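You operate a simulated robot arm through the tools that you are given. There is no shell and no other tool.

You run a simulated robot arm. Do the job below in one go: nothing can be reset, and whatever is moved stays where it is left.

Task
Tighten the pull screw with the locker driver, shut and latch the drawer.
Fine: the driver goes back in its holder; fingers clear of the closing edge.

Only the result counts: the job must be done as asked and must still hold three seconds after the hand-in. Knocking over, shifting, dropping, spilling or breaking anything else fails it.

Robot
A 7-joint arm with a two-finger parallel gripper, fixed in place. Base frame: the origin is at the foot of the arm, x ahead of it, y to its left, z up; the work surface is at about z = 0.635. Lengths are in m, angles in rad, forces in N, time in s.
With the tool pointing down near the work surface it reaches from about 0.44 to 0.92 m from the base axis. Its first joint turns from -2.496 to 2.496 rad. Payload 3 kg.
Tool frame: the origin (TCP) lies between the finger pads and is the grasp point; the fingertips stand 0.03 m ahead of it; z points along the fingers, y is the line along which they close. The gripper opens to 0.094 m. The fingers are 0.028 m wide and 0.01 m thick; the gripper's body (0.05 by 0.096 m) begins 0.055 m behind the TCP.
Orientation is that of the tool frame in the base frame, as [roll, pitch, yaw] about the fixed x, y, z axes, in that order (R = Rz(yaw) Ry(pitch) Rx(roll)). With the fingers straight down and closing along the base's y, the tool's x points along the base's -x, its y along +y and its z along -z.

Tools
- The arm moves only by the tool drive_tool. Its argument "plan" is a list of rows, each a list of 2 entries, a list of its own where there are three numbers: the shift along the base's x, y, z in m, then the turn, a rotation vector about the base's x, y, z in rad. In form: [[[tx, ty, tz], [rx, ry, rz]], ...]. A call has 1 to 20 rows; each row is the pose to reach, as a shift and turn from the pose commanded when the call began. "claw" is the finger opening in m, from 0 to 0.094, set as the call begins (left out, the last holds). A row lasts 0.2 s, in which the tool goes at most 0.05 m and 0.15 rad; a call with a longer step from one row to the next is refused whole, and so is a gripper value outside its range. A pose out of reach is approached as far as the arm can. The call stops where the force on the tool passes 50 N (or 10 N more than at its start, if that is more) or the arm is blocked; 0.2 s more then pass. The fingers move at their own pace (about 0.072 m/s each) and stop on an object; they squeeze with about 21 N. The grip force told is the motor's: it shows also when the fingers shut on nothing. Time passes only in rows, and 0.2 s behind the last, so rows that repeat a pose let the fingers close. The reply holds the time, the measured pose of the TCP, the force on the tool along the base axes, the opening and the grip force, in the units named above and with some noise, with the torque about the TCP (base axes, N m) and any sound that the robot's microphone picked up.
- Cameras (640 x 400 px; columns grow to the right, rows downward): "scene" is fixed at [0.0438, 0.6412, 1.4215]; the picture's right is [-0.40, -0.92, 0.00], its down [-0.72, 0.32, -0.62] and it looks along [0.57, -0.25, -0.79] (base axes); focal length 244 px, centre (320, 200). "wrist" rides on the gripper at [0.076, 0.014, -0.102] in the tool frame; the picture's right is [-0.18, 0.98, 0.00], its down [-0.75, -0.14, -0.64] and it looks along [-0.63, -0.12, 0.77] (tool axes); focal length 243 px, centre (320, 200). There is no depth. A picture from a camera that has moved, and an enlarged one, comes with that camera's place and axes in the base frame and with its lens. The place of the scene camera against the robot may be out by one fixed shift of up to 0.012 m in any direction.
- snapshot(camera): a new picture of that camera. The clock stands still meanwhile.
- zoom(camera, box): a new picture of the part [left, top, right, bottom] of that camera's present view, enlarged. The clock stands still meanwhile.
- finish_job(): hands the job in; it is judged then, once.

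Places have to be worked out from the pictures, the camera data and where the tool is seen. Open the gripper and draw the arm clear of the work before you hand the job in, unless the task says otherwise.

The tools are called after ">>>" as a command line: name --argument value ..., lists and objects as JSON in quotes. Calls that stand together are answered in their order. drive_tool: Moves the arm, as the interface text tells. Its arguments: {"type":"object","properties":{"plan":{"type":"array","items":{"type":"array"}},"claw":{"type":"number"}},"required":["plan"]} The other tools are called the same way: snapshot (camera) takes a picture; zoom (camera, box) takes an enlarged picture of a part of a camera's view; finish_job () hands the job in.

At the start:

```text
time: 0.0
position: [0.4403, 0.4274, 1.0954]
tool_rot: [3.141, -0.001, -3.141]
force: [0.6, 1.0, 0.2]
ft_torque: [0.0, 0.03, -0.03]
width: 0.0937
finger_force: 0.0
```

scene: 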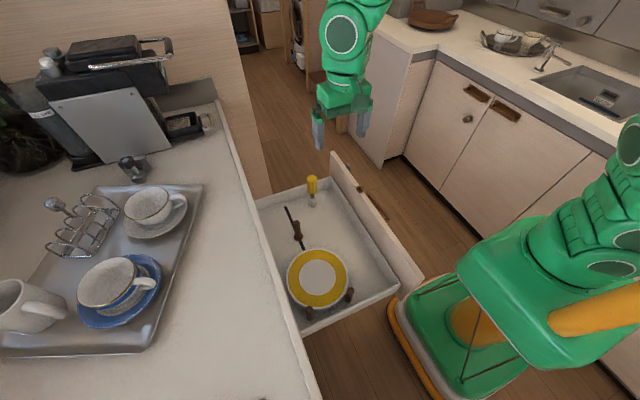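
wrist: 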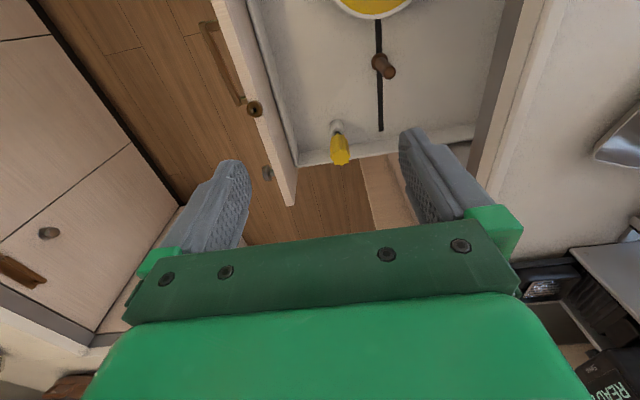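

I'll look closely at the drawer, the yellow driver, and the drawer front before any motion.

>>> zoom --camera "scene" --box '[240, 140, 440, 340]'

>>> zoom --camera "wrist" --box '[180, 0, 540, 225]'

>>> zoom --camera "scene" --box '[280, 140, 380, 220]'

```text
2.00 times, centred on (340, 240) of scene
camera zoom: at [0.0438, 0.6412, 1.4215], right [-0.4, -0.92, 0.0], down [-0.72, 0.32, -0.62], along [0.57, -0.25, -0.79], focal length 488 px, centre (280, 120)
```

zoom: 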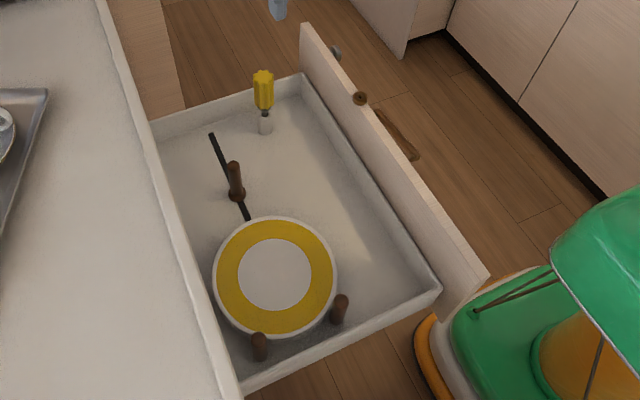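

```text
1.78 times, centred on (360, 112) of wrist
camera zoom: at [0.366, 0.445, 1.1965], right [0.18, 0.98, 0.0], down [0.75, -0.14, 0.64], along [0.63, -0.12, -0.77], focal length 431 px, centre (249, 356)
```

zoom: 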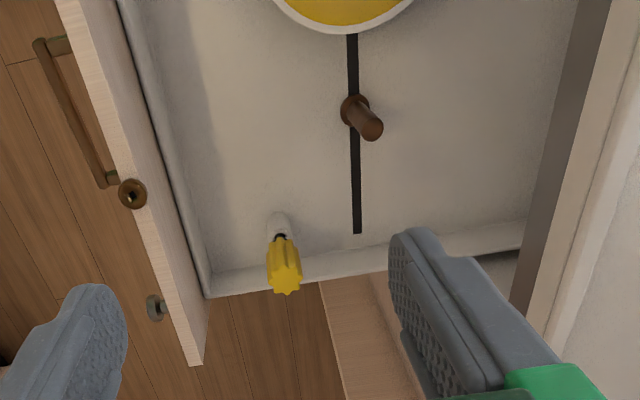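

```text
5.00 times, centred on (330, 180) of scene
camera zoom: at [0.0438, 0.6412, 1.4215], right [-0.4, -0.92, 0.0], down [-0.72, 0.32, -0.62], along [0.57, -0.25, -0.79], focal length 1219 px, centre (270, 300)
```

zoom: 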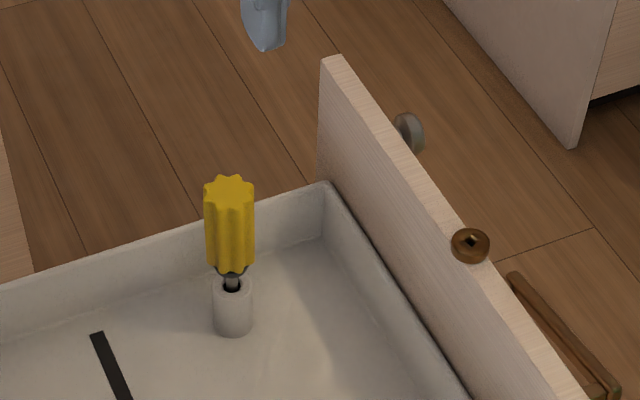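

The drawer slides out toward -y. The yellow driver stands in a tube near (0.567, 0.44) with its top at about z 0.84, and the bronze screw sits on or near the top of the drawer front at about (0.49, 0.30, 0.80). I'm moving the wrist camera to a closer view above the screw, staying well above everything.

>>> drive_tool --plan '[[[0.008, -0.032, -0.029], [0, 0, 0]], [[0.015, -0.064, -0.058], [0, 0, 0]], [[0.022, -0.096, -0.087], [0, 0, 0]], [[0.03, -0.127, -0.115], [0, 0, 0]], [[0.03, -0.127, -0.115], [0, 0, 0]]]'

>>> snapshot --camera "wrist"

>>> snapshot --camera "scene"

```text
time: 1.2
position: [0.4723, 0.2998, 0.9787]
tool_rot: [-3.141, 0.0, 3.141]
force: [0.1, 0.2, 0.2]
ft_torque: [0.02, 0.02, -0.03]
width: 0.094
finger_force: 0.1
```

```text
taken
camera wrist: at [0.3976, 0.3169, 1.0817], right [0.18, 0.98, 0.0], down [0.75, -0.14, 0.64], along [0.63, -0.12, -0.77], focal length 243 px, centre (320, 200)
```

wrist: 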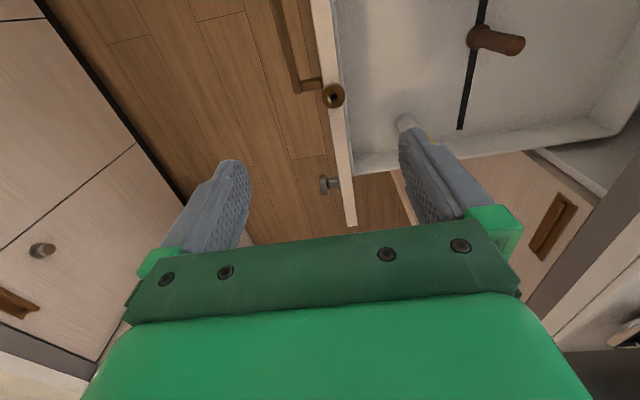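

```text
taken
```

scene: 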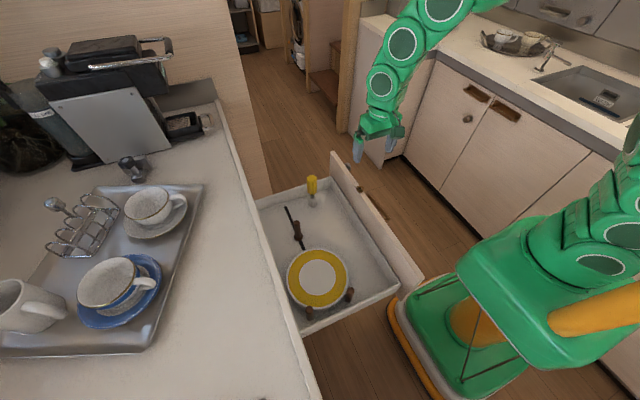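

Triangulating the two wrist views puts the screw head at about (0.481, 0.315, 0.804), facing upward. I'm zooming in on the screw, the grey knob and the handle.

>>> zoom --camera "wrist" --box '[250, 40, 410, 140]'

>>> zoom --camera "wrist" --box '[280, 130, 400, 230]'

>>> zoom --camera "wrist" --box '[380, 0, 640, 180]'

>>> zoom --camera "scene" --box '[320, 140, 420, 220]'

```text
4.00 times, centred on (330, 90) of wrist
camera zoom: at [0.3976, 0.3169, 1.0817], right [0.18, 0.98, 0.0], down [0.75, -0.14, 0.64], along [0.63, -0.12, -0.77], focal length 970 px, centre (280, 640)
```

zoom: 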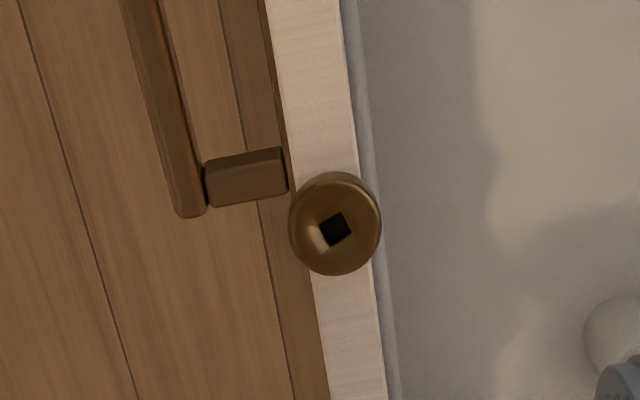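

```text
4.00 times, centred on (340, 180) of wrist
camera zoom: at [0.3976, 0.3169, 1.0817], right [0.18, 0.98, 0.0], down [0.75, -0.14, 0.64], along [0.63, -0.12, -0.77], focal length 970 px, centre (240, 280)
```

zoom: 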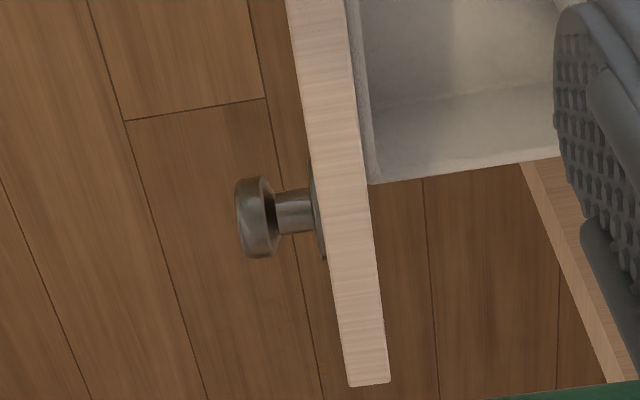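

```text
2.22 times, centred on (510, 90) of wrist
camera zoom: at [0.3976, 0.3169, 1.0817], right [0.18, 0.98, 0.0], down [0.75, -0.14, 0.64], along [0.63, -0.12, -0.77], focal length 539 px, centre (-102, 444)
```

zoom: 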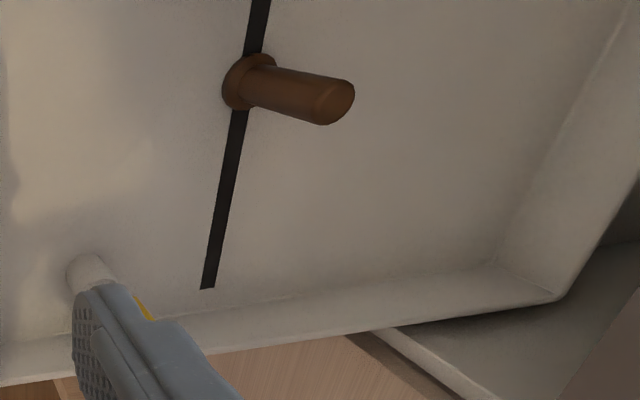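

```text
5.00 times, centred on (370, 180) of scene
camera zoom: at [0.0438, 0.6412, 1.4215], right [-0.4, -0.92, 0.0], down [-0.72, 0.32, -0.62], along [0.57, -0.25, -0.79], focal length 1219 px, centre (70, 300)
```

zoom: 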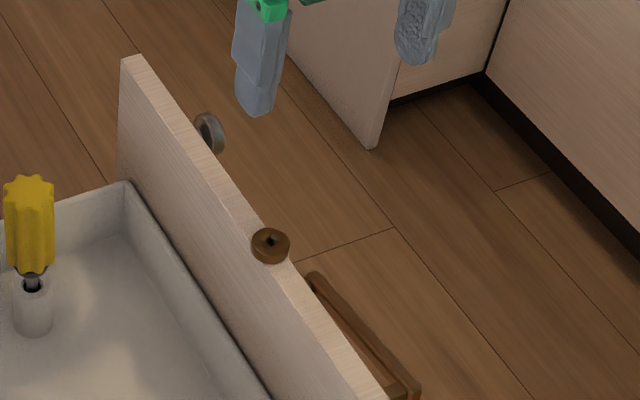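

The screw head is about 25 mm across on the 18 mm thick top edge, with a square socket. A grey mushroom knob sits on the outer face at the far end. I'm turning the wrist 90° and backing off toward -y to look at the outer face and the knob.

>>> drive_tool --plan '[[[0.002, -0.01, 0.0], [0, 0, 0.143]], [[0.005, -0.02, 0.0], [0, 0, 0.286]], [[0.008, -0.03, 0.0], [0, 0, 0.428]], [[0.01, -0.04, 0.0], [0, 0, 0.571]], [[0.012, -0.05, 0.0], [0, 0, 0.714]], [[0.015, -0.06, -0.005], [0, 0, 0.857]], [[0.018, -0.07, -0.01], [0, 0, 1.0]], [[0.02, -0.08, -0.015], [0, 0, 1.142]], [[0.023, -0.09, -0.02], [0, 0, 1.285]], [[0.026, -0.095, -0.025], [0, 0, 1.428]], [[0.028, -0.1, -0.029], [0, 0, 1.571]], [[0.028, -0.1, -0.029], [0, 0, 1.571]]]'

>>> snapshot --camera "wrist"

```text
time: 3.8
position: [0.498, 0.2018, 0.95]
tool_rot: [-3.141, 0.0, -1.57]
force: [-0.2, -1.3, -0.6]
ft_torque: [-0.02, -0.01, 0.0]
width: 0.0941
finger_force: 0.1
```

```text
taken
camera wrist: at [0.4856, 0.1278, 1.0528], right [-0.98, 0.18, 0.0], down [0.14, 0.75, 0.64], along [0.12, 0.63, -0.77], focal length 243 px, centre (320, 200)
```

wrist: 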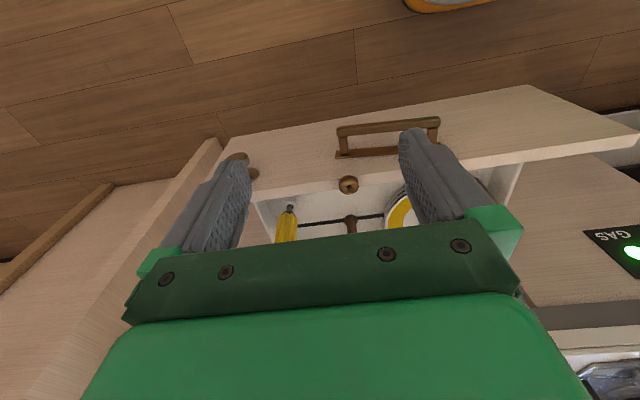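

The knob is hidden behind the left finger. I'm shifting +x and a bit further back to see it.

>>> drive_tool --plan '[[[0.04, -0.02, 0], [0, 0, 0]], [[0.08, -0.04, 0], [0, 0, 0]], [[0.09, -0.05, -0.03], [0, 0, 0]], [[0.09, -0.05, -0.05], [0, 0, 0]], [[0.09, -0.05, -0.05], [0, 0, 0]]]'

>>> snapshot --camera "wrist"

>>> zoom --camera "wrist" --box '[240, 100, 400, 200]'

```text
time: 5.0
position: [0.5896, 0.1508, 0.8993]
tool_rot: [3.141, -0.001, -1.57]
force: [-0.2, 0.1, 0.0]
ft_torque: [0.0, 0.01, 0.02]
width: 0.0938
finger_force: 0.1
```

```text
taken
camera wrist: at [0.5768, 0.077, 1.0026], right [-0.98, 0.18, 0.0], down [0.14, 0.75, 0.64], along [0.12, 0.63, -0.77], focal length 243 px, centre (320, 200)
```

wrist: 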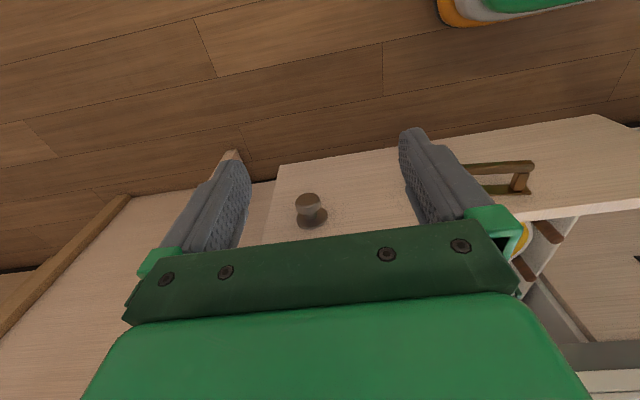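

```text
4.00 times, centred on (320, 150) of wrist
camera zoom: at [0.5768, 0.077, 1.0026], right [-0.98, 0.18, 0.0], down [0.14, 0.75, 0.64], along [0.12, 0.63, -0.77], focal length 970 px, centre (320, 400)
```

zoom: 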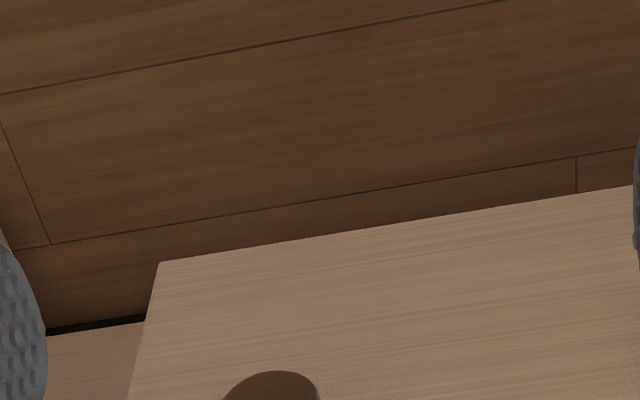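

>>> zoom --camera "wrist" --box '[260, 165, 360, 245]'

>>> zoom --camera "wrist" --box '[440, 100, 640, 225]'

```text
5.00 times, centred on (310, 205) of wrist
camera zoom: at [0.5768, 0.077, 1.0026], right [-0.98, 0.18, 0.0], down [0.14, 0.75, 0.64], along [0.12, 0.63, -0.77], focal length 1213 px, centre (370, 175)
```

zoom: 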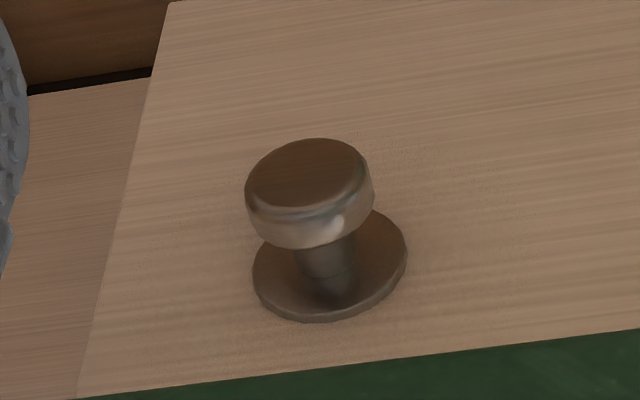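

```text
3.20 times, centred on (540, 162) of wrist
camera zoom: at [0.5768, 0.077, 1.0026], right [-0.98, 0.18, 0.0], down [0.14, 0.75, 0.64], along [0.12, 0.63, -0.77], focal length 776 px, centre (-384, 320)
```

zoom: 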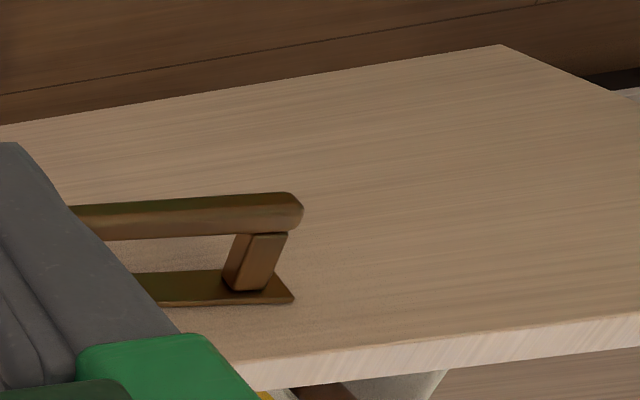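

The knob is a mushroom push or turn latch at about (0.631, 0.275–0.305, 0.757). Next I'm tilting the gripper to look horizontally at the cabinet opening, to check the clearance for the driver and see the closing edge.

>>> drive_tool --plan '[[[-0.02, 0, 0.03], [0.0, 0, 0]], [[-0.03, 0, 0.05], [0.14, 0, 0]], [[-0.04, 0, 0.06], [0.28, 0, 0]], [[-0.05, 0, 0.07], [0.42, 0, 0]], [[-0.06, 0, 0.08], [0.56, 0, 0]], [[-0.06, 0, 0.08], [0.7, 0, 0]], [[-0.06, 0, 0.08], [0.84, 0, 0]], [[-0.06, 0, 0.08], [0.84, 0, 0]]]'

>>> snapshot --camera "wrist"

```text
time: 6.8
position: [0.5297, 0.1503, 0.9807]
tool_rot: [-3.14, 0.842, -1.572]
force: [0.3, -0.4, 0.2]
ft_torque: [0.0, 0.01, 0.0]
width: 0.0938
finger_force: 0.1
```

```text
taken
camera wrist: at [0.5165, 0.0259, 0.9917], right [-0.98, 0.12, 0.14], down [0.14, 0.02, 0.99], along [0.12, 0.99, -0.04], focal length 243 px, centre (320, 200)
```

wrist: 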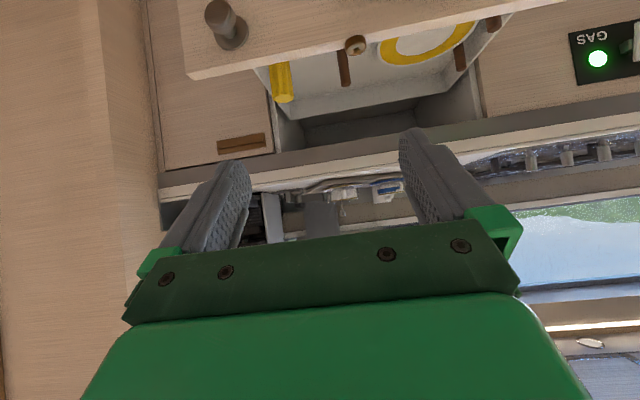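

>>> zoom --camera "wrist" --box '[190, 0, 510, 200]'

>>> zoom --camera "wrist" --box '[240, 40, 400, 160]'

>>> zoom --camera "wrist" --box '[480, 0, 640, 120]'

```text
2.00 times, centred on (350, 100) of wrist
camera zoom: at [0.5165, 0.0259, 0.9917], right [-0.98, 0.12, 0.14], down [0.14, 0.02, 0.99], along [0.12, 0.99, -0.04], focal length 485 px, centre (260, 400)
```

zoom: 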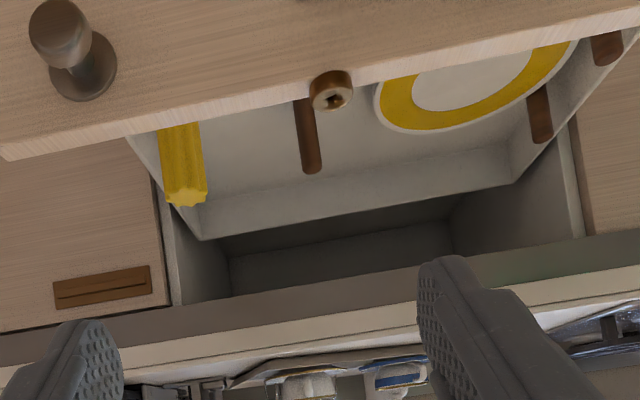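

```text
3.33 times, centred on (320, 100) of wrist
camera zoom: at [0.5165, 0.0259, 0.9917], right [-0.98, 0.12, 0.14], down [0.14, 0.02, 0.99], along [0.12, 0.99, -0.04], focal length 809 px, centre (320, 533)
```

zoom: 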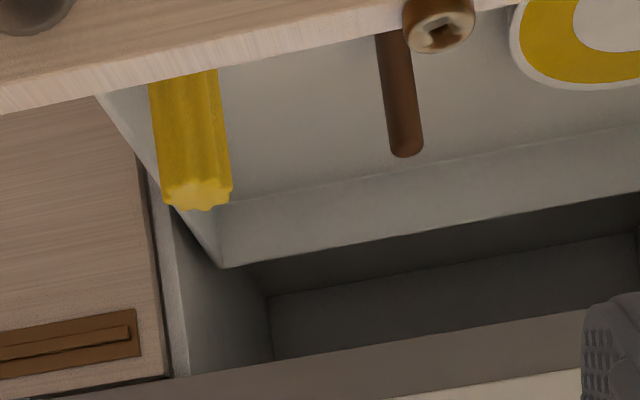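

```text
3.33 times, centred on (560, 60) of wrist
camera zoom: at [0.5165, 0.0259, 0.9917], right [-0.98, 0.12, 0.14], down [0.14, 0.02, 0.99], along [0.12, 0.99, -0.04], focal length 809 px, centre (-480, 667)
```

zoom: 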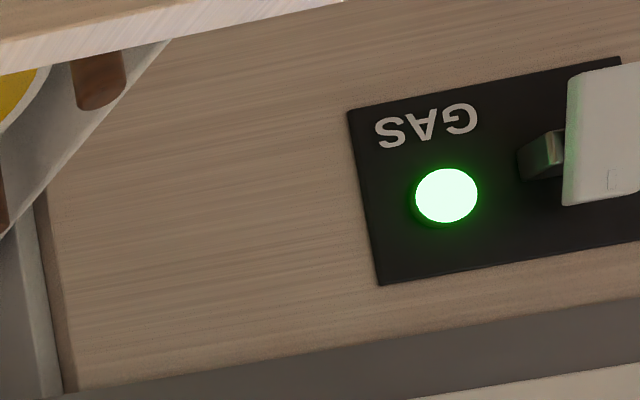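

Re-triangulating from wrist views only gives the driver axis at about (0.607, 0.439), handle top at z ≈ 0.79, drawer floor at ≈ 0.635 and drawer side wall tops at ≈ 0.70. The cabinet opening top is at ≈ 0.84, so the driver clears it. I'm levelling the tool and going above the driver for a close look.

>>> drive_tool --plan '[[[0.01, 0.03, 0.0], [-0.14, 0, 0]], [[0.02, 0.07, 0.0], [-0.28, 0, 0]], [[0.03, 0.11, 0.0], [-0.42, 0, 0]], [[0.04, 0.15, -0.02], [-0.56, 0, 0]], [[0.05, 0.19, -0.04], [-0.7, 0, 0]], [[0.06, 0.22, -0.06], [-0.84, 0, 0]], [[0.07, 0.25, -0.08], [-0.842, 0, 0]], [[0.07, 0.25, -0.08], [-0.842, 0, 0]]]'

>>> snapshot --camera "wrist"

>>> zoom --camera "wrist" --box '[270, 90, 390, 190]'

```text
time: 8.6
position: [0.5976, 0.4028, 0.9019]
tool_rot: [3.141, -0.002, -1.57]
force: [-0.5, -0.3, -0.4]
ft_torque: [0.03, 0.0, 0.04]
width: 0.094
finger_force: 0.0
```

```text
taken
camera wrist: at [0.5852, 0.3292, 1.0035], right [-0.98, 0.18, 0.0], down [0.14, 0.75, 0.64], along [0.12, 0.63, -0.77], focal length 243 px, centre (320, 200)
```

wrist: 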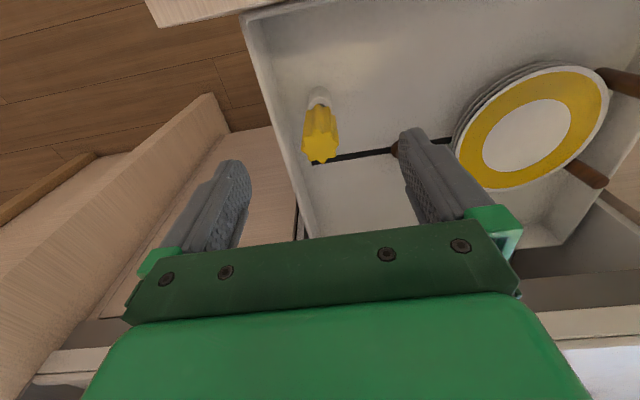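

```text
4.00 times, centred on (330, 140) of wrist
camera zoom: at [0.5852, 0.3292, 1.0035], right [-0.98, 0.18, 0.0], down [0.14, 0.75, 0.64], along [0.12, 0.63, -0.77], focal length 970 px, centre (280, 440)
```

zoom: 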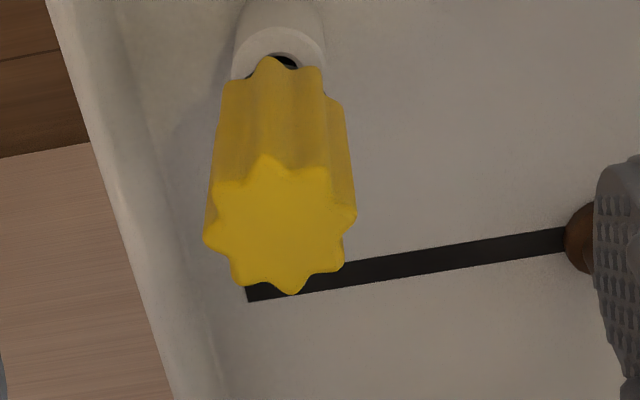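

The driver handle has 8 lobes aligned with the base axes, about 36 mm across, centred at (0.606, 0.438), top at z ≈ 0.791. Before grasping, I'm going above the screw to test how far the wrist turns counter-clockwise, which sets the tightening stroke, and to look at the socket up close.

>>> drive_tool --plan '[[[-0.01, -0.01, 0.04], [0, 0, 0.15]], [[-0.03, -0.02, 0.045], [0, 0, 0.3]], [[-0.045, -0.035, 0.05], [0, 0, 0.45]], [[-0.06, -0.045, 0.05], [0, 0, 0.6]], [[-0.07, -0.055, 0.05], [0, 0, 0.75]], [[-0.08, -0.065, 0.05], [0, 0, 0.9]], [[-0.09, -0.075, 0.05], [0, 0, 1.05]], [[-0.1, -0.08, 0.05], [0, 0, 1.2]], [[-0.11, -0.085, 0.05], [0, 0, 1.35]], [[-0.117, -0.088, 0.05], [0, 0, 1.5]], [[-0.117, -0.088, 0.05], [0, 0, 1.57]], [[-0.117, -0.088, 0.05], [0, 0, 1.57]]]'

>>> snapshot --camera "wrist"

>>> snapshot --camera "scene"

```text
time: 11.2
position: [0.4825, 0.3129, 0.9495]
tool_rot: [3.142, -0.003, 0.0]
force: [-0.8, -0.3, -1.0]
ft_torque: [-0.01, 0.0, 0.01]
width: 0.094
finger_force: 0.1
```

```text
taken
camera wrist: at [0.5587, 0.3014, 1.0521], right [-0.18, -0.98, 0.0], down [-0.75, 0.14, 0.64], along [-0.63, 0.12, -0.77], focal length 243 px, centre (320, 200)
```

wrist: 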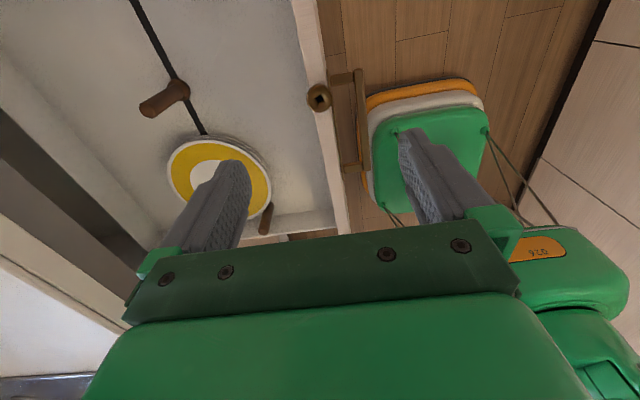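

```text
taken
```

scene: 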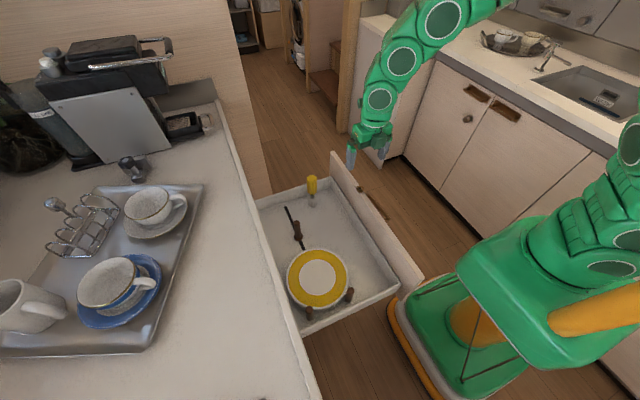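

>>> zoom --camera "wrist" --box '[295, 75, 345, 115]'

>>> drive_tool --plan '[[[0, 0, 0], [0, 0, 0.15]], [[0, 0, 0], [0, 0, 0.3]], [[0, 0, 0], [0, 0, 0.45]], [[0, 0, 0], [0, 0, 0.6]], [[0, 0, 0], [0, 0, 0.75]], [[0, 0, 0], [0, 0, 0.9]], [[0, 0, 0], [0, 0, 1.05]], [[0, 0, 0], [0, 0, 1.2]], [[0, 0, 0], [0, 0, 1.35]], [[0, 0, 0], [0, 0, 1.5]], [[0, 0, 0], [0, 0, 1.5]]]'

```text
10.00 times, centred on (320, 95) of wrist
camera zoom: at [0.5587, 0.3014, 1.0521], right [-0.18, -0.98, 0.0], down [-0.75, 0.14, 0.64], along [-0.63, 0.12, -0.77], focal length 2426 px, centre (320, 1250)
```

zoom: 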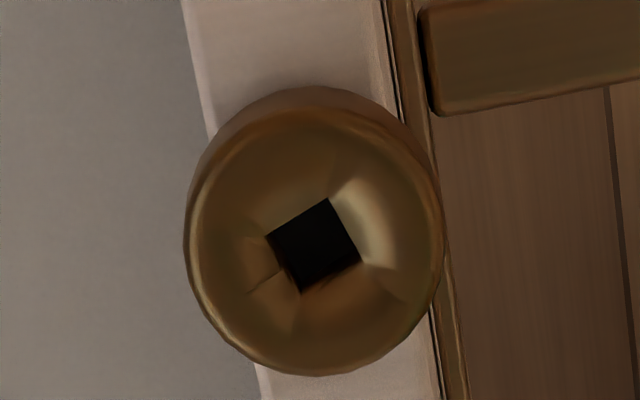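

```text
time: 13.6
position: [0.3854, 0.3202, 0.9123]
tool_rot: [3.099, -0.008, 1.465]
force: [-0.4, 0.5, -0.3]
ft_torque: [-0.02, -0.01, 0.0]
width: 0.0939
finger_force: 0.2
out of reach, approached as far as the arm can: row 8, 9, 10, 11
```

The square socket is rotated about 20° CCW from the base axes, centred near (0.482, 0.316, 0.804), and about 6.6 mm wide. The wrist runs out of reach past yaw ≈ +1.1, so I'm rotating back to yaw ≈ 0.39. That lets the flat pads straddle two lobes of the handle.

>>> drive_tool --plan '[[[0, 0, 0.0], [0, 0, -0.15]], [[0, 0, 0.0], [0, 0, -0.3]], [[0, 0, 0], [0, 0, -0.45]], [[0, 0, 0], [0, 0, -0.6]], [[0, 0, 0], [0, 0, -0.75]], [[0, 0, 0], [0, 0, -0.9]], [[0, 0, 0], [0, 0, -1.05]], [[0, 0, 0], [0, 0, -1.107]], [[0, 0, 0], [0, 0, -1.107]]]'

```text
time: 15.6
position: [0.3858, 0.3161, 0.9131]
tool_rot: [3.1, -0.01, 0.357]
force: [-0.9, 0.0, 0.0]
ft_torque: [0.0, -0.01, -0.01]
width: 0.094
finger_force: 0.0
```

The reply shows shifts are taken from the pose actually reached, (0.386, 0.316, 0.913), with a slight roll error. I'm correcting the tilt and moving to a hover above the driver, with the fingers partly closed to 70 mm.

>>> drive_tool --claw 0.07 --plan '[[[0.02, 0.01, 0.03], [0.0355, 0.0239, 0.036]], [[0.06, 0.035, 0.03], [0.0355, 0.0239, 0.036]], [[0.1, 0.055, 0.03], [0.0355, 0.0239, 0.036]], [[0.14, 0.077, 0.03], [0.0355, 0.0239, 0.036]], [[0.18, 0.1, 0.03], [0.0355, 0.0239, 0.036]], [[0.22, 0.121, 0.03], [0.0355, 0.0239, 0.036]], [[0.22, 0.121, 0.03], [0.0355, 0.0239, 0.036]], [[0.22, 0.121, 0.03], [0.0355, 0.0239, 0.036]]]'

>>> snapshot --camera "wrist"

```text
time: 17.4
position: [0.6062, 0.4362, 0.9407]
tool_rot: [-3.141, 0.003, 0.395]
force: [-0.4, -0.9, 0.1]
ft_torque: [-0.03, 0.02, -0.04]
width: 0.0699
finger_force: 0.0
```

```text
taken
camera wrist: at [0.6828, 0.4545, 1.0431], right [0.21, -0.98, 0.0], down [-0.75, -0.16, 0.64], along [-0.63, -0.13, -0.77], focal length 243 px, centre (320, 200)
```

wrist: 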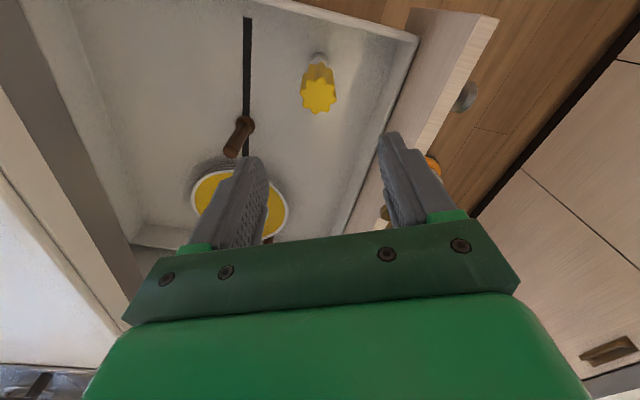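

>>> zoom --camera "wrist" --box '[280, 40, 360, 120]'

```text
5.00 times, centred on (320, 80) of wrist
camera zoom: at [0.6828, 0.4545, 1.0431], right [0.21, -0.98, 0.0], down [-0.75, -0.16, 0.64], along [-0.63, -0.13, -0.77], focal length 1213 px, centre (320, 800)
```

zoom: 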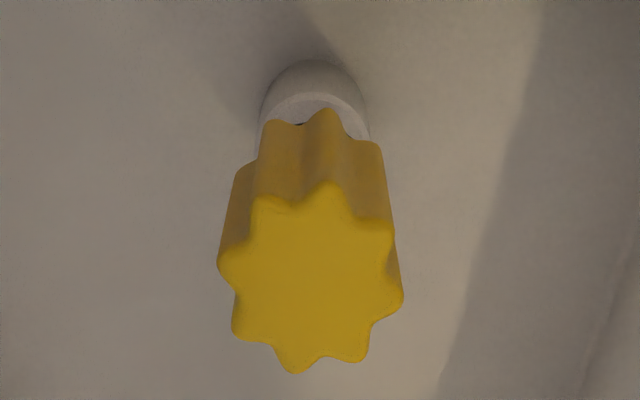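

The driver is centred at about (0.6065, 0.440), with the handle spanning z ≈ 0.714–0.787. I'm descending vertically to TCP z ≈ 0.748 with the fingers still open.

>>> drive_tool --plan '[[[0.0003, 0.0038, -0.04], [0, 0, 0]], [[0.0003, 0.0038, -0.08], [0, 0, 0]], [[0.0003, 0.0038, -0.12], [0, 0, 0]], [[0.0003, 0.0038, -0.15], [0, 0, 0]], [[0.0003, 0.0038, -0.175], [0, 0, 0]], [[0.0003, 0.0038, -0.192], [0, 0, 0]], [[0.0003, 0.0038, -0.192], [0, 0, 0]]]'

>>> snapshot --camera "wrist"

>>> zoom --camera "scene" --box '[270, 140, 370, 220]'

```text
time: 19.0
position: [0.6064, 0.443, 0.748]
tool_rot: [3.14, 0.001, 0.394]
force: [-0.3, -0.7, 0.4]
ft_torque: [-0.01, 0.03, 0.02]
width: 0.07
finger_force: 0.0
```

```text
taken
camera wrist: at [0.6847, 0.4605, 0.8506], right [0.21, -0.98, 0.0], down [-0.75, -0.16, 0.64], along [-0.63, -0.13, -0.77], focal length 243 px, centre (320, 200)
```

wrist: 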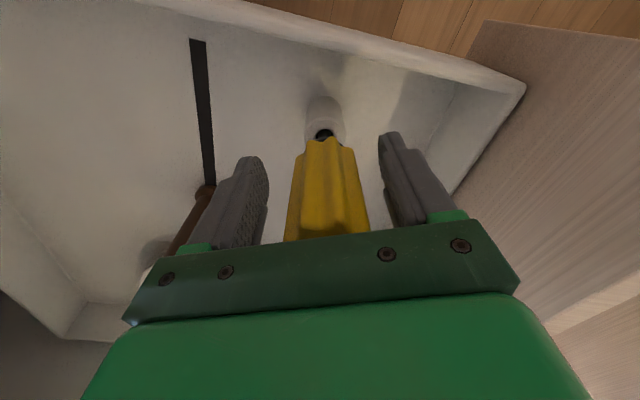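

```text
5.00 times, centred on (320, 180) of scene
camera zoom: at [0.0438, 0.6412, 1.4215], right [-0.4, -0.92, 0.0], down [-0.72, 0.32, -0.62], along [0.57, -0.25, -0.79], focal length 1219 px, centre (320, 300)
```

zoom: 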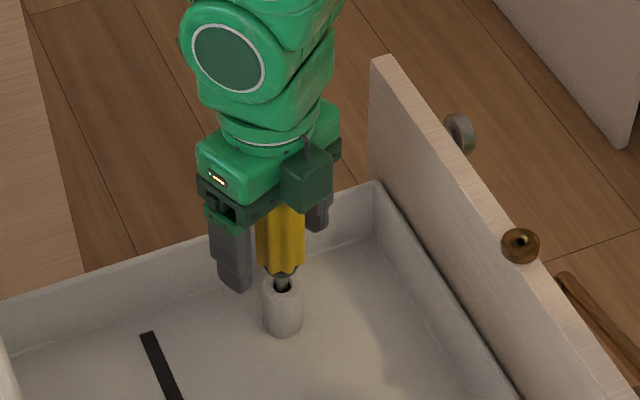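

The handle sits centred between the pads. I'm closing the fingers on it.

>>> drive_tool --claw 0.0 --plan '[[[0, 0, 0], [0, 0, 0]], [[0, 0, 0], [0, 0, 0]], [[0, 0, 0], [0, 0, 0]], [[0, 0, 0], [0, 0, 0]]]'

>>> snapshot --camera "wrist"

```text
time: 20.0
position: [0.6081, 0.4423, 0.7488]
tool_rot: [-3.141, 0.002, 0.395]
force: [-2.2, 1.5, 0.9]
ft_torque: [0.13, 0.27, 0.14]
width: 0.0368
finger_force: 20.4
```

```text
taken
camera wrist: at [0.6845, 0.4605, 0.8505], right [0.21, -0.98, 0.0], down [-0.75, -0.16, 0.64], along [-0.63, -0.13, -0.77], focal length 243 px, centre (320, 200)
```

wrist: 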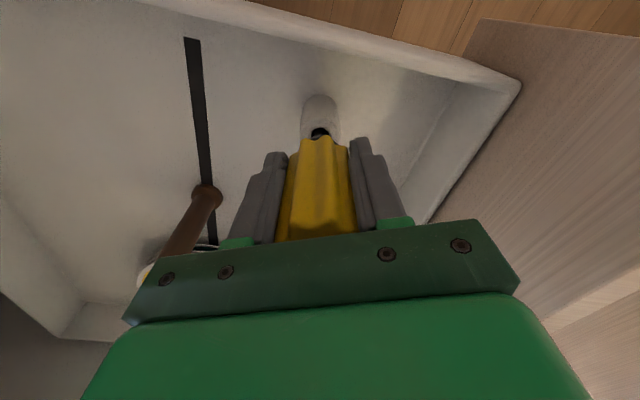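

The driver is gripped (width 36.8 mm, 20 N). I'm lifting it straight up out of the holder while watching forces.

>>> drive_tool --plan '[[[0, 0, 0.01], [0, 0, 0]], [[0, 0, 0.03], [0, 0, 0]], [[0, 0, 0.05], [0, 0, 0]], [[0, 0, 0.08], [0, 0, 0]], [[0, 0, 0.12], [0, 0, 0]], [[0, 0, 0.16], [0, 0, 0]], [[0, 0, 0.2], [0, 0, 0]], [[0, 0, 0.2], [0, 0, 0]]]'

>>> snapshot --camera "wrist"

>>> zoom --camera "wrist" --box '[270, 70, 370, 150]'

>>> zoom --camera "scene" --box '[280, 100, 380, 220]'

```text
time: 21.8
position: [0.6065, 0.4402, 0.9515]
tool_rot: [3.141, 0.002, 0.394]
force: [0.6, 0.3, -1.9]
ft_torque: [0.01, 0.03, 0.02]
width: 0.0362
finger_force: 20.5
```

```text
taken
camera wrist: at [0.6832, 0.4581, 1.0549], right [0.21, -0.98, 0.0], down [-0.75, -0.16, 0.64], along [-0.63, -0.13, -0.77], focal length 243 px, centre (320, 200)
```

wrist: 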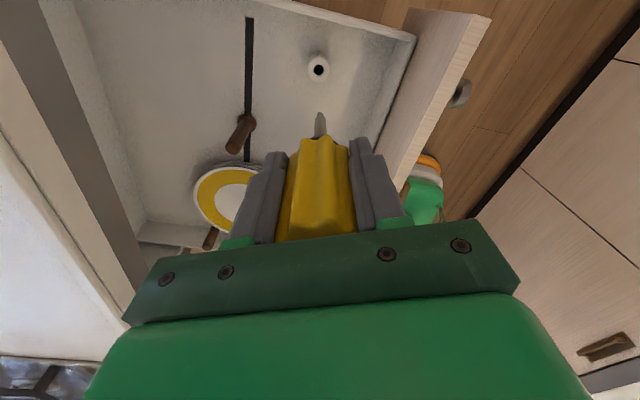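

```text
5.00 times, centred on (320, 110) of wrist
camera zoom: at [0.6832, 0.4581, 1.0549], right [0.21, -0.98, 0.0], down [-0.75, -0.16, 0.64], along [-0.63, -0.13, -0.77], focal length 1213 px, centre (320, 650)
```

zoom: 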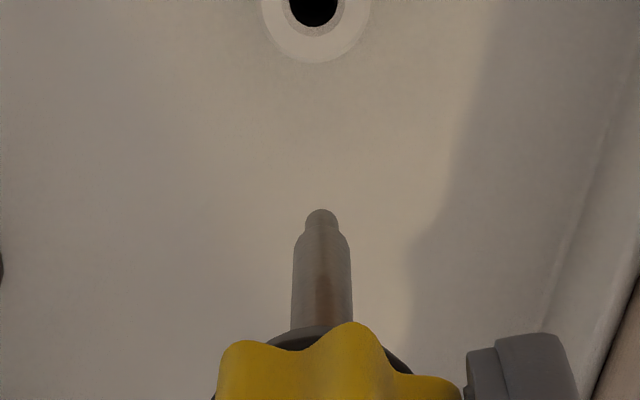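

```text
3.33 times, centred on (330, 160) of scene
camera zoom: at [0.0438, 0.6412, 1.4215], right [-0.4, -0.92, 0.0], down [-0.72, 0.32, -0.62], along [0.57, -0.25, -0.79], focal length 812 px, centre (287, 333)
```

zoom: 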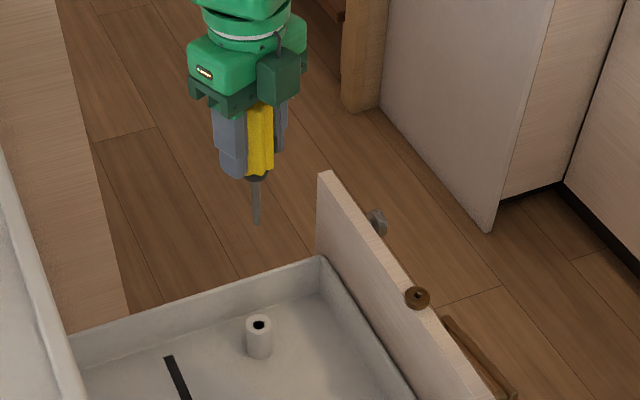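

The shaft is about 10 mm wide and ends in a narrower square tip about 0.110 m below the TCP. I'm zooming in as tightly as possible on the tip to read its orientation.

>>> zoom --camera "wrist" --box '[308, 106, 332, 121]'

>>> zoom --camera "scene" --box '[301, 150, 325, 170]'

```text
16.00 times, centred on (320, 114) of wrist
camera zoom: at [0.6832, 0.4581, 1.0549], right [0.21, -0.98, 0.0], down [-0.75, -0.16, 0.64], along [-0.63, -0.13, -0.77], focal length 3882 px, centre (320, 1584)
```

zoom: 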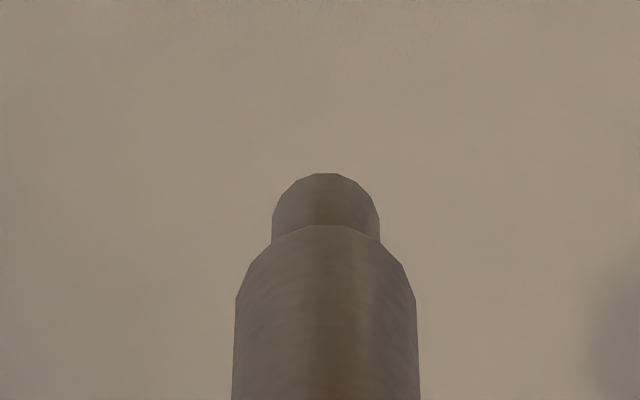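

```text
16.00 times, centred on (313, 160) of scene
camera zoom: at [0.0438, 0.6412, 1.4215], right [-0.4, -0.92, 0.0], down [-0.72, 0.32, -0.62], along [0.57, -0.25, -0.79], focal length 3900 px, centre (432, 840)
```

zoom: 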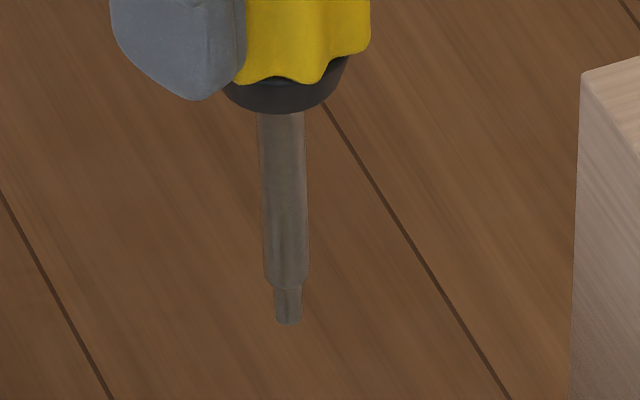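

>>> zoom --camera "scene" --box '[300, 165, 308, 172]'

>>> zoom --camera "wrist" --box '[316, 109, 324, 117]'

```text
16.00 times, centred on (304, 168) of scene
camera zoom: at [0.0438, 0.6412, 1.4215], right [-0.4, -0.92, 0.0], down [-0.72, 0.32, -0.62], along [0.57, -0.25, -0.79], focal length 3900 px, centre (576, 704)
```

zoom: 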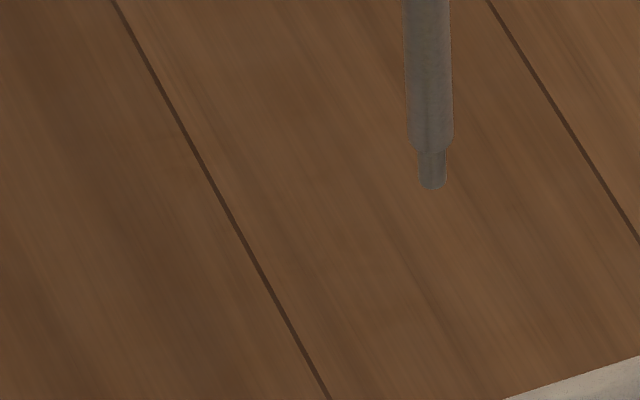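

```text
16.00 times, centred on (320, 113) of wrist
camera zoom: at [0.6832, 0.4581, 1.0549], right [0.21, -0.98, 0.0], down [-0.75, -0.16, 0.64], along [-0.63, -0.13, -0.77], focal length 3882 px, centre (320, 1592)
```

zoom: 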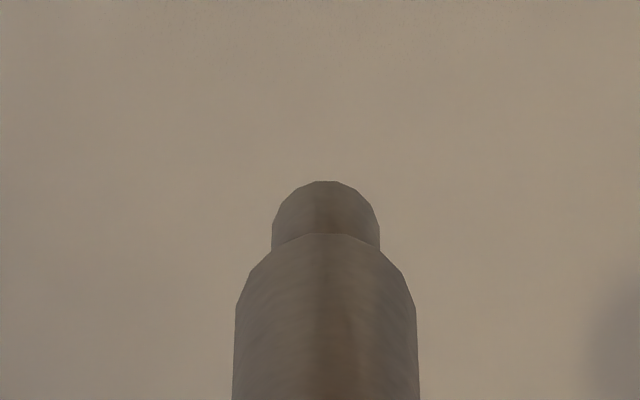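

The tip looks like a slim peg about 5.9 mm across and about 11 mm long. I'm carrying the driver over to the screw with the tip at z ≈ 0.85, well above the panel, and turning +0.35 rad to match the socket's square.

>>> drive_tool --plan '[[[-0.02, -0.02, 0.01], [0, 0, 0.06]], [[-0.045, -0.045, 0.01], [0, 0, 0.12]], [[-0.07, -0.07, 0.01], [0, 0, 0.19]], [[-0.095, -0.095, 0.01], [0, 0, 0.26]], [[-0.115, -0.115, 0.01], [0, 0, 0.32]], [[-0.1245, -0.125, 0.01], [0, 0, 0.348]], [[-0.1245, -0.125, 0.01], [0, 0, 0.348]], [[-0.1245, -0.125, 0.01], [0, 0, 0.348]]]'

>>> snapshot --camera "wrist"

>>> zoom --camera "wrist" --box '[280, 80, 360, 130]'

>>> zoom --camera "scene" --box '[330, 160, 390, 200]'

```text
time: 23.6
position: [0.482, 0.3156, 0.9597]
tool_rot: [-3.141, 0.003, 0.741]
force: [-0.3, -0.6, -0.8]
ft_torque: [0.0, -0.01, -0.02]
width: 0.0354
finger_force: 20.9
```

```text
taken
camera wrist: at [0.5491, 0.3591, 1.0609], right [0.53, -0.85, 0.0], down [-0.65, -0.4, 0.64], along [-0.55, -0.34, -0.77], focal length 243 px, centre (320, 200)
```

wrist: 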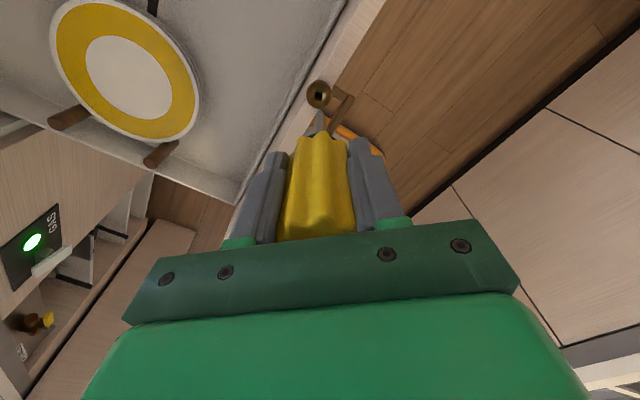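

```text
8.00 times, centred on (320, 105) of wrist
camera zoom: at [0.5491, 0.3591, 1.0609], right [0.53, -0.85, 0.0], down [-0.65, -0.4, 0.64], along [-0.55, -0.34, -0.77], focal length 1941 px, centre (320, 960)
```

zoom: 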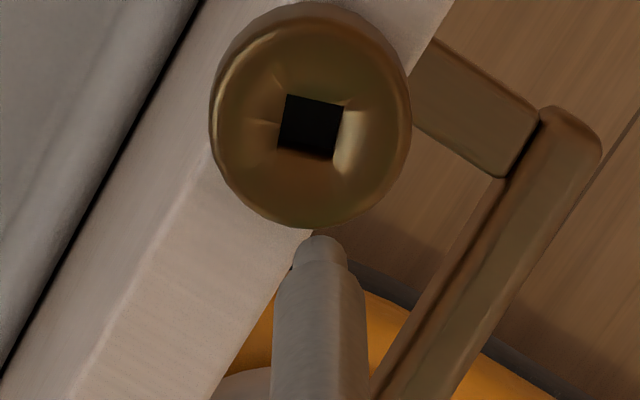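

```text
10.00 times, centred on (360, 180) of scene
camera zoom: at [0.0438, 0.6412, 1.4215], right [-0.4, -0.92, 0.0], down [-0.72, 0.32, -0.62], along [0.57, -0.25, -0.79], focal length 2438 px, centre (-80, 400)
```

zoom: 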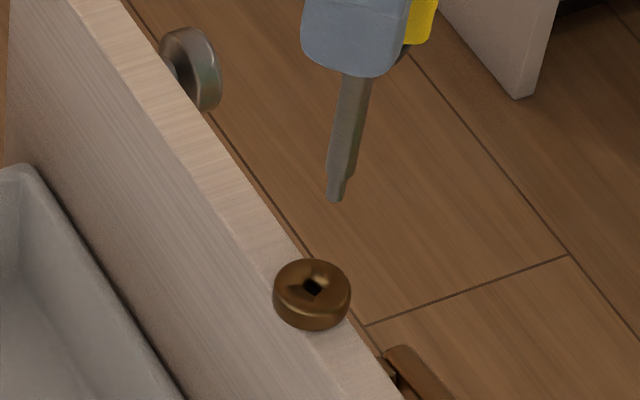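

The tip hovers within about 1–3 mm of the socket, and the socket angle reads about 21°. I'm zooming tighter from both cameras to refine the lateral alignment.

>>> zoom --camera "scene" --box '[342, 168, 382, 193]'

>>> zoom --camera "wrist" --box '[300, 84, 340, 109]'

```text
16.00 times, centred on (362, 180) of scene
camera zoom: at [0.0438, 0.6412, 1.4215], right [-0.4, -0.92, 0.0], down [-0.72, 0.32, -0.62], along [0.57, -0.25, -0.79], focal length 3900 px, centre (-352, 512)
```

zoom: 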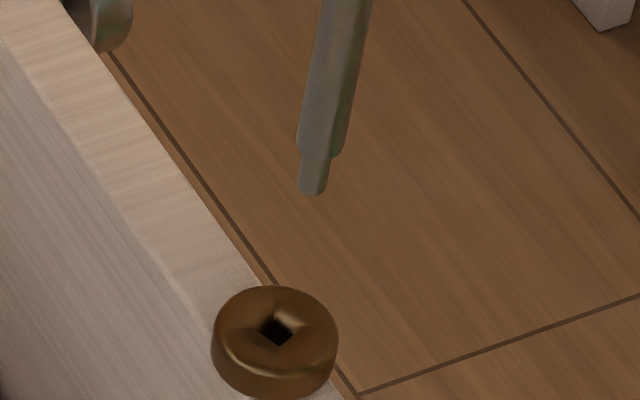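

```text
16.00 times, centred on (320, 96) of wrist
camera zoom: at [0.5491, 0.3591, 1.0609], right [0.53, -0.85, 0.0], down [-0.65, -0.4, 0.64], along [-0.55, -0.34, -0.77], focal length 3882 px, centre (320, 1856)
```

zoom: 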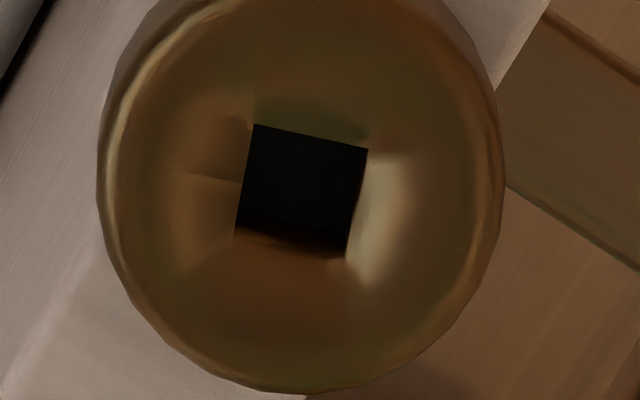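

The wrist view shows the socket about 1.3 mm to the left along the camera's right axis; fore-aft is within about 1 mm. I'm nudging (-0.4, +1.2) mm and lowering until the tip is about 10 mm above the socket.

>>> drive_tool --plan '[[[-0.0004, 0.0012, -0.01], [0, 0, 0]], [[-0.0004, 0.0012, -0.02], [0, 0, 0]], [[-0.0004, 0.0012, -0.029], [0, 0, 0]], [[-0.0004, 0.0012, -0.029], [0, 0, 0]], [[-0.0004, 0.0012, -0.029], [0, 0, 0]]]'

>>> zoom --camera "scene" --box '[342, 168, 382, 193]'

>>> zoom --camera "wrist" --box '[300, 94, 340, 119]'

```text
time: 24.8
position: [0.4834, 0.317, 0.9317]
tool_rot: [-3.141, 0.002, 0.743]
force: [0.2, -0.3, -0.7]
ft_torque: [-0.02, -0.03, -0.03]
width: 0.035
finger_force: 20.9
```

```text
16.00 times, centred on (362, 180) of scene
camera zoom: at [0.0438, 0.6412, 1.4215], right [-0.4, -0.92, 0.0], down [-0.72, 0.32, -0.62], along [0.57, -0.25, -0.79], focal length 3900 px, centre (-352, 512)
```

zoom: 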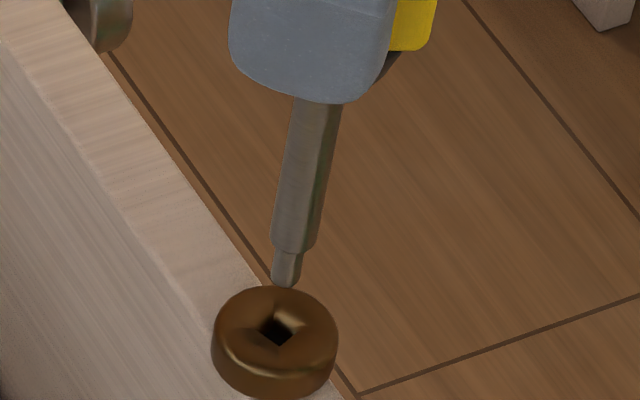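

```text
16.00 times, centred on (320, 106) of wrist
camera zoom: at [0.55, 0.3604, 1.0332], right [0.53, -0.85, 0.0], down [-0.65, -0.4, 0.64], along [-0.55, -0.34, -0.77], focal length 3882 px, centre (320, 1696)
```

zoom: 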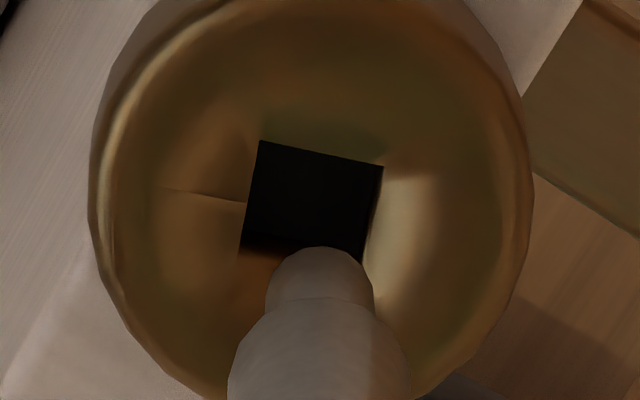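

The tip is about 10 mm above the hole, and the two views agree on a remaining offset of about (-0.7, +0.2) mm. I'm applying that and descending in small steps while watching the force.

>>> drive_tool --plan '[[[-0.0007, 0.00015, 0], [0, 0, 0]], [[-0.0007, 0.00015, -0.003], [0, 0, 0]], [[-0.0007, 0.00015, -0.006], [0, 0, 0]], [[-0.0007, 0.00015, -0.008], [0, 0, 0]], [[-0.0007, 0.00015, -0.008], [0, 0, 0]]]'

>>> zoom --camera "scene" --box '[342, 168, 382, 193]'

>>> zoom --camera "wrist" --box '[300, 94, 340, 119]'

```text
time: 26.0
position: [0.4811, 0.3178, 0.9247]
tool_rot: [3.142, 0.002, 0.741]
force: [0.4, -0.1, -1.9]
ft_torque: [0.02, 0.0, 0.0]
width: 0.0356
finger_force: 21.4
```

```text
16.00 times, centred on (362, 180) of scene
camera zoom: at [0.0438, 0.6412, 1.4215], right [-0.4, -0.92, 0.0], down [-0.72, 0.32, -0.62], along [0.57, -0.25, -0.79], focal length 3900 px, centre (-352, 512)
```

zoom: 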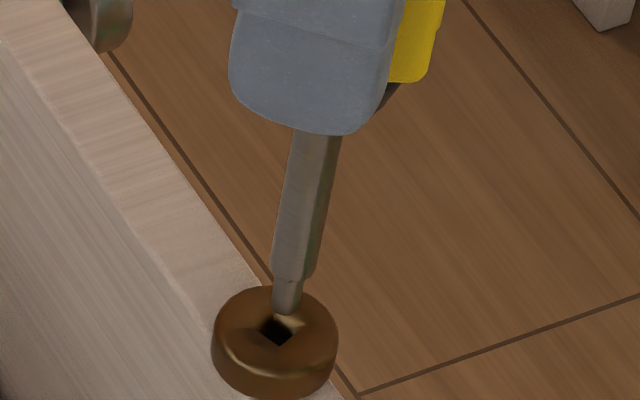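

```text
16.00 times, centred on (320, 106) of wrist
camera zoom: at [0.5484, 0.3604, 1.0263], right [0.53, -0.85, 0.0], down [-0.65, -0.4, 0.64], along [-0.55, -0.34, -0.77], focal length 3882 px, centre (320, 1696)
```

zoom: 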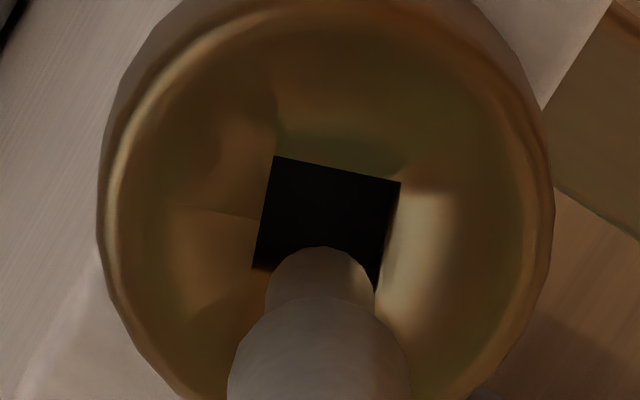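

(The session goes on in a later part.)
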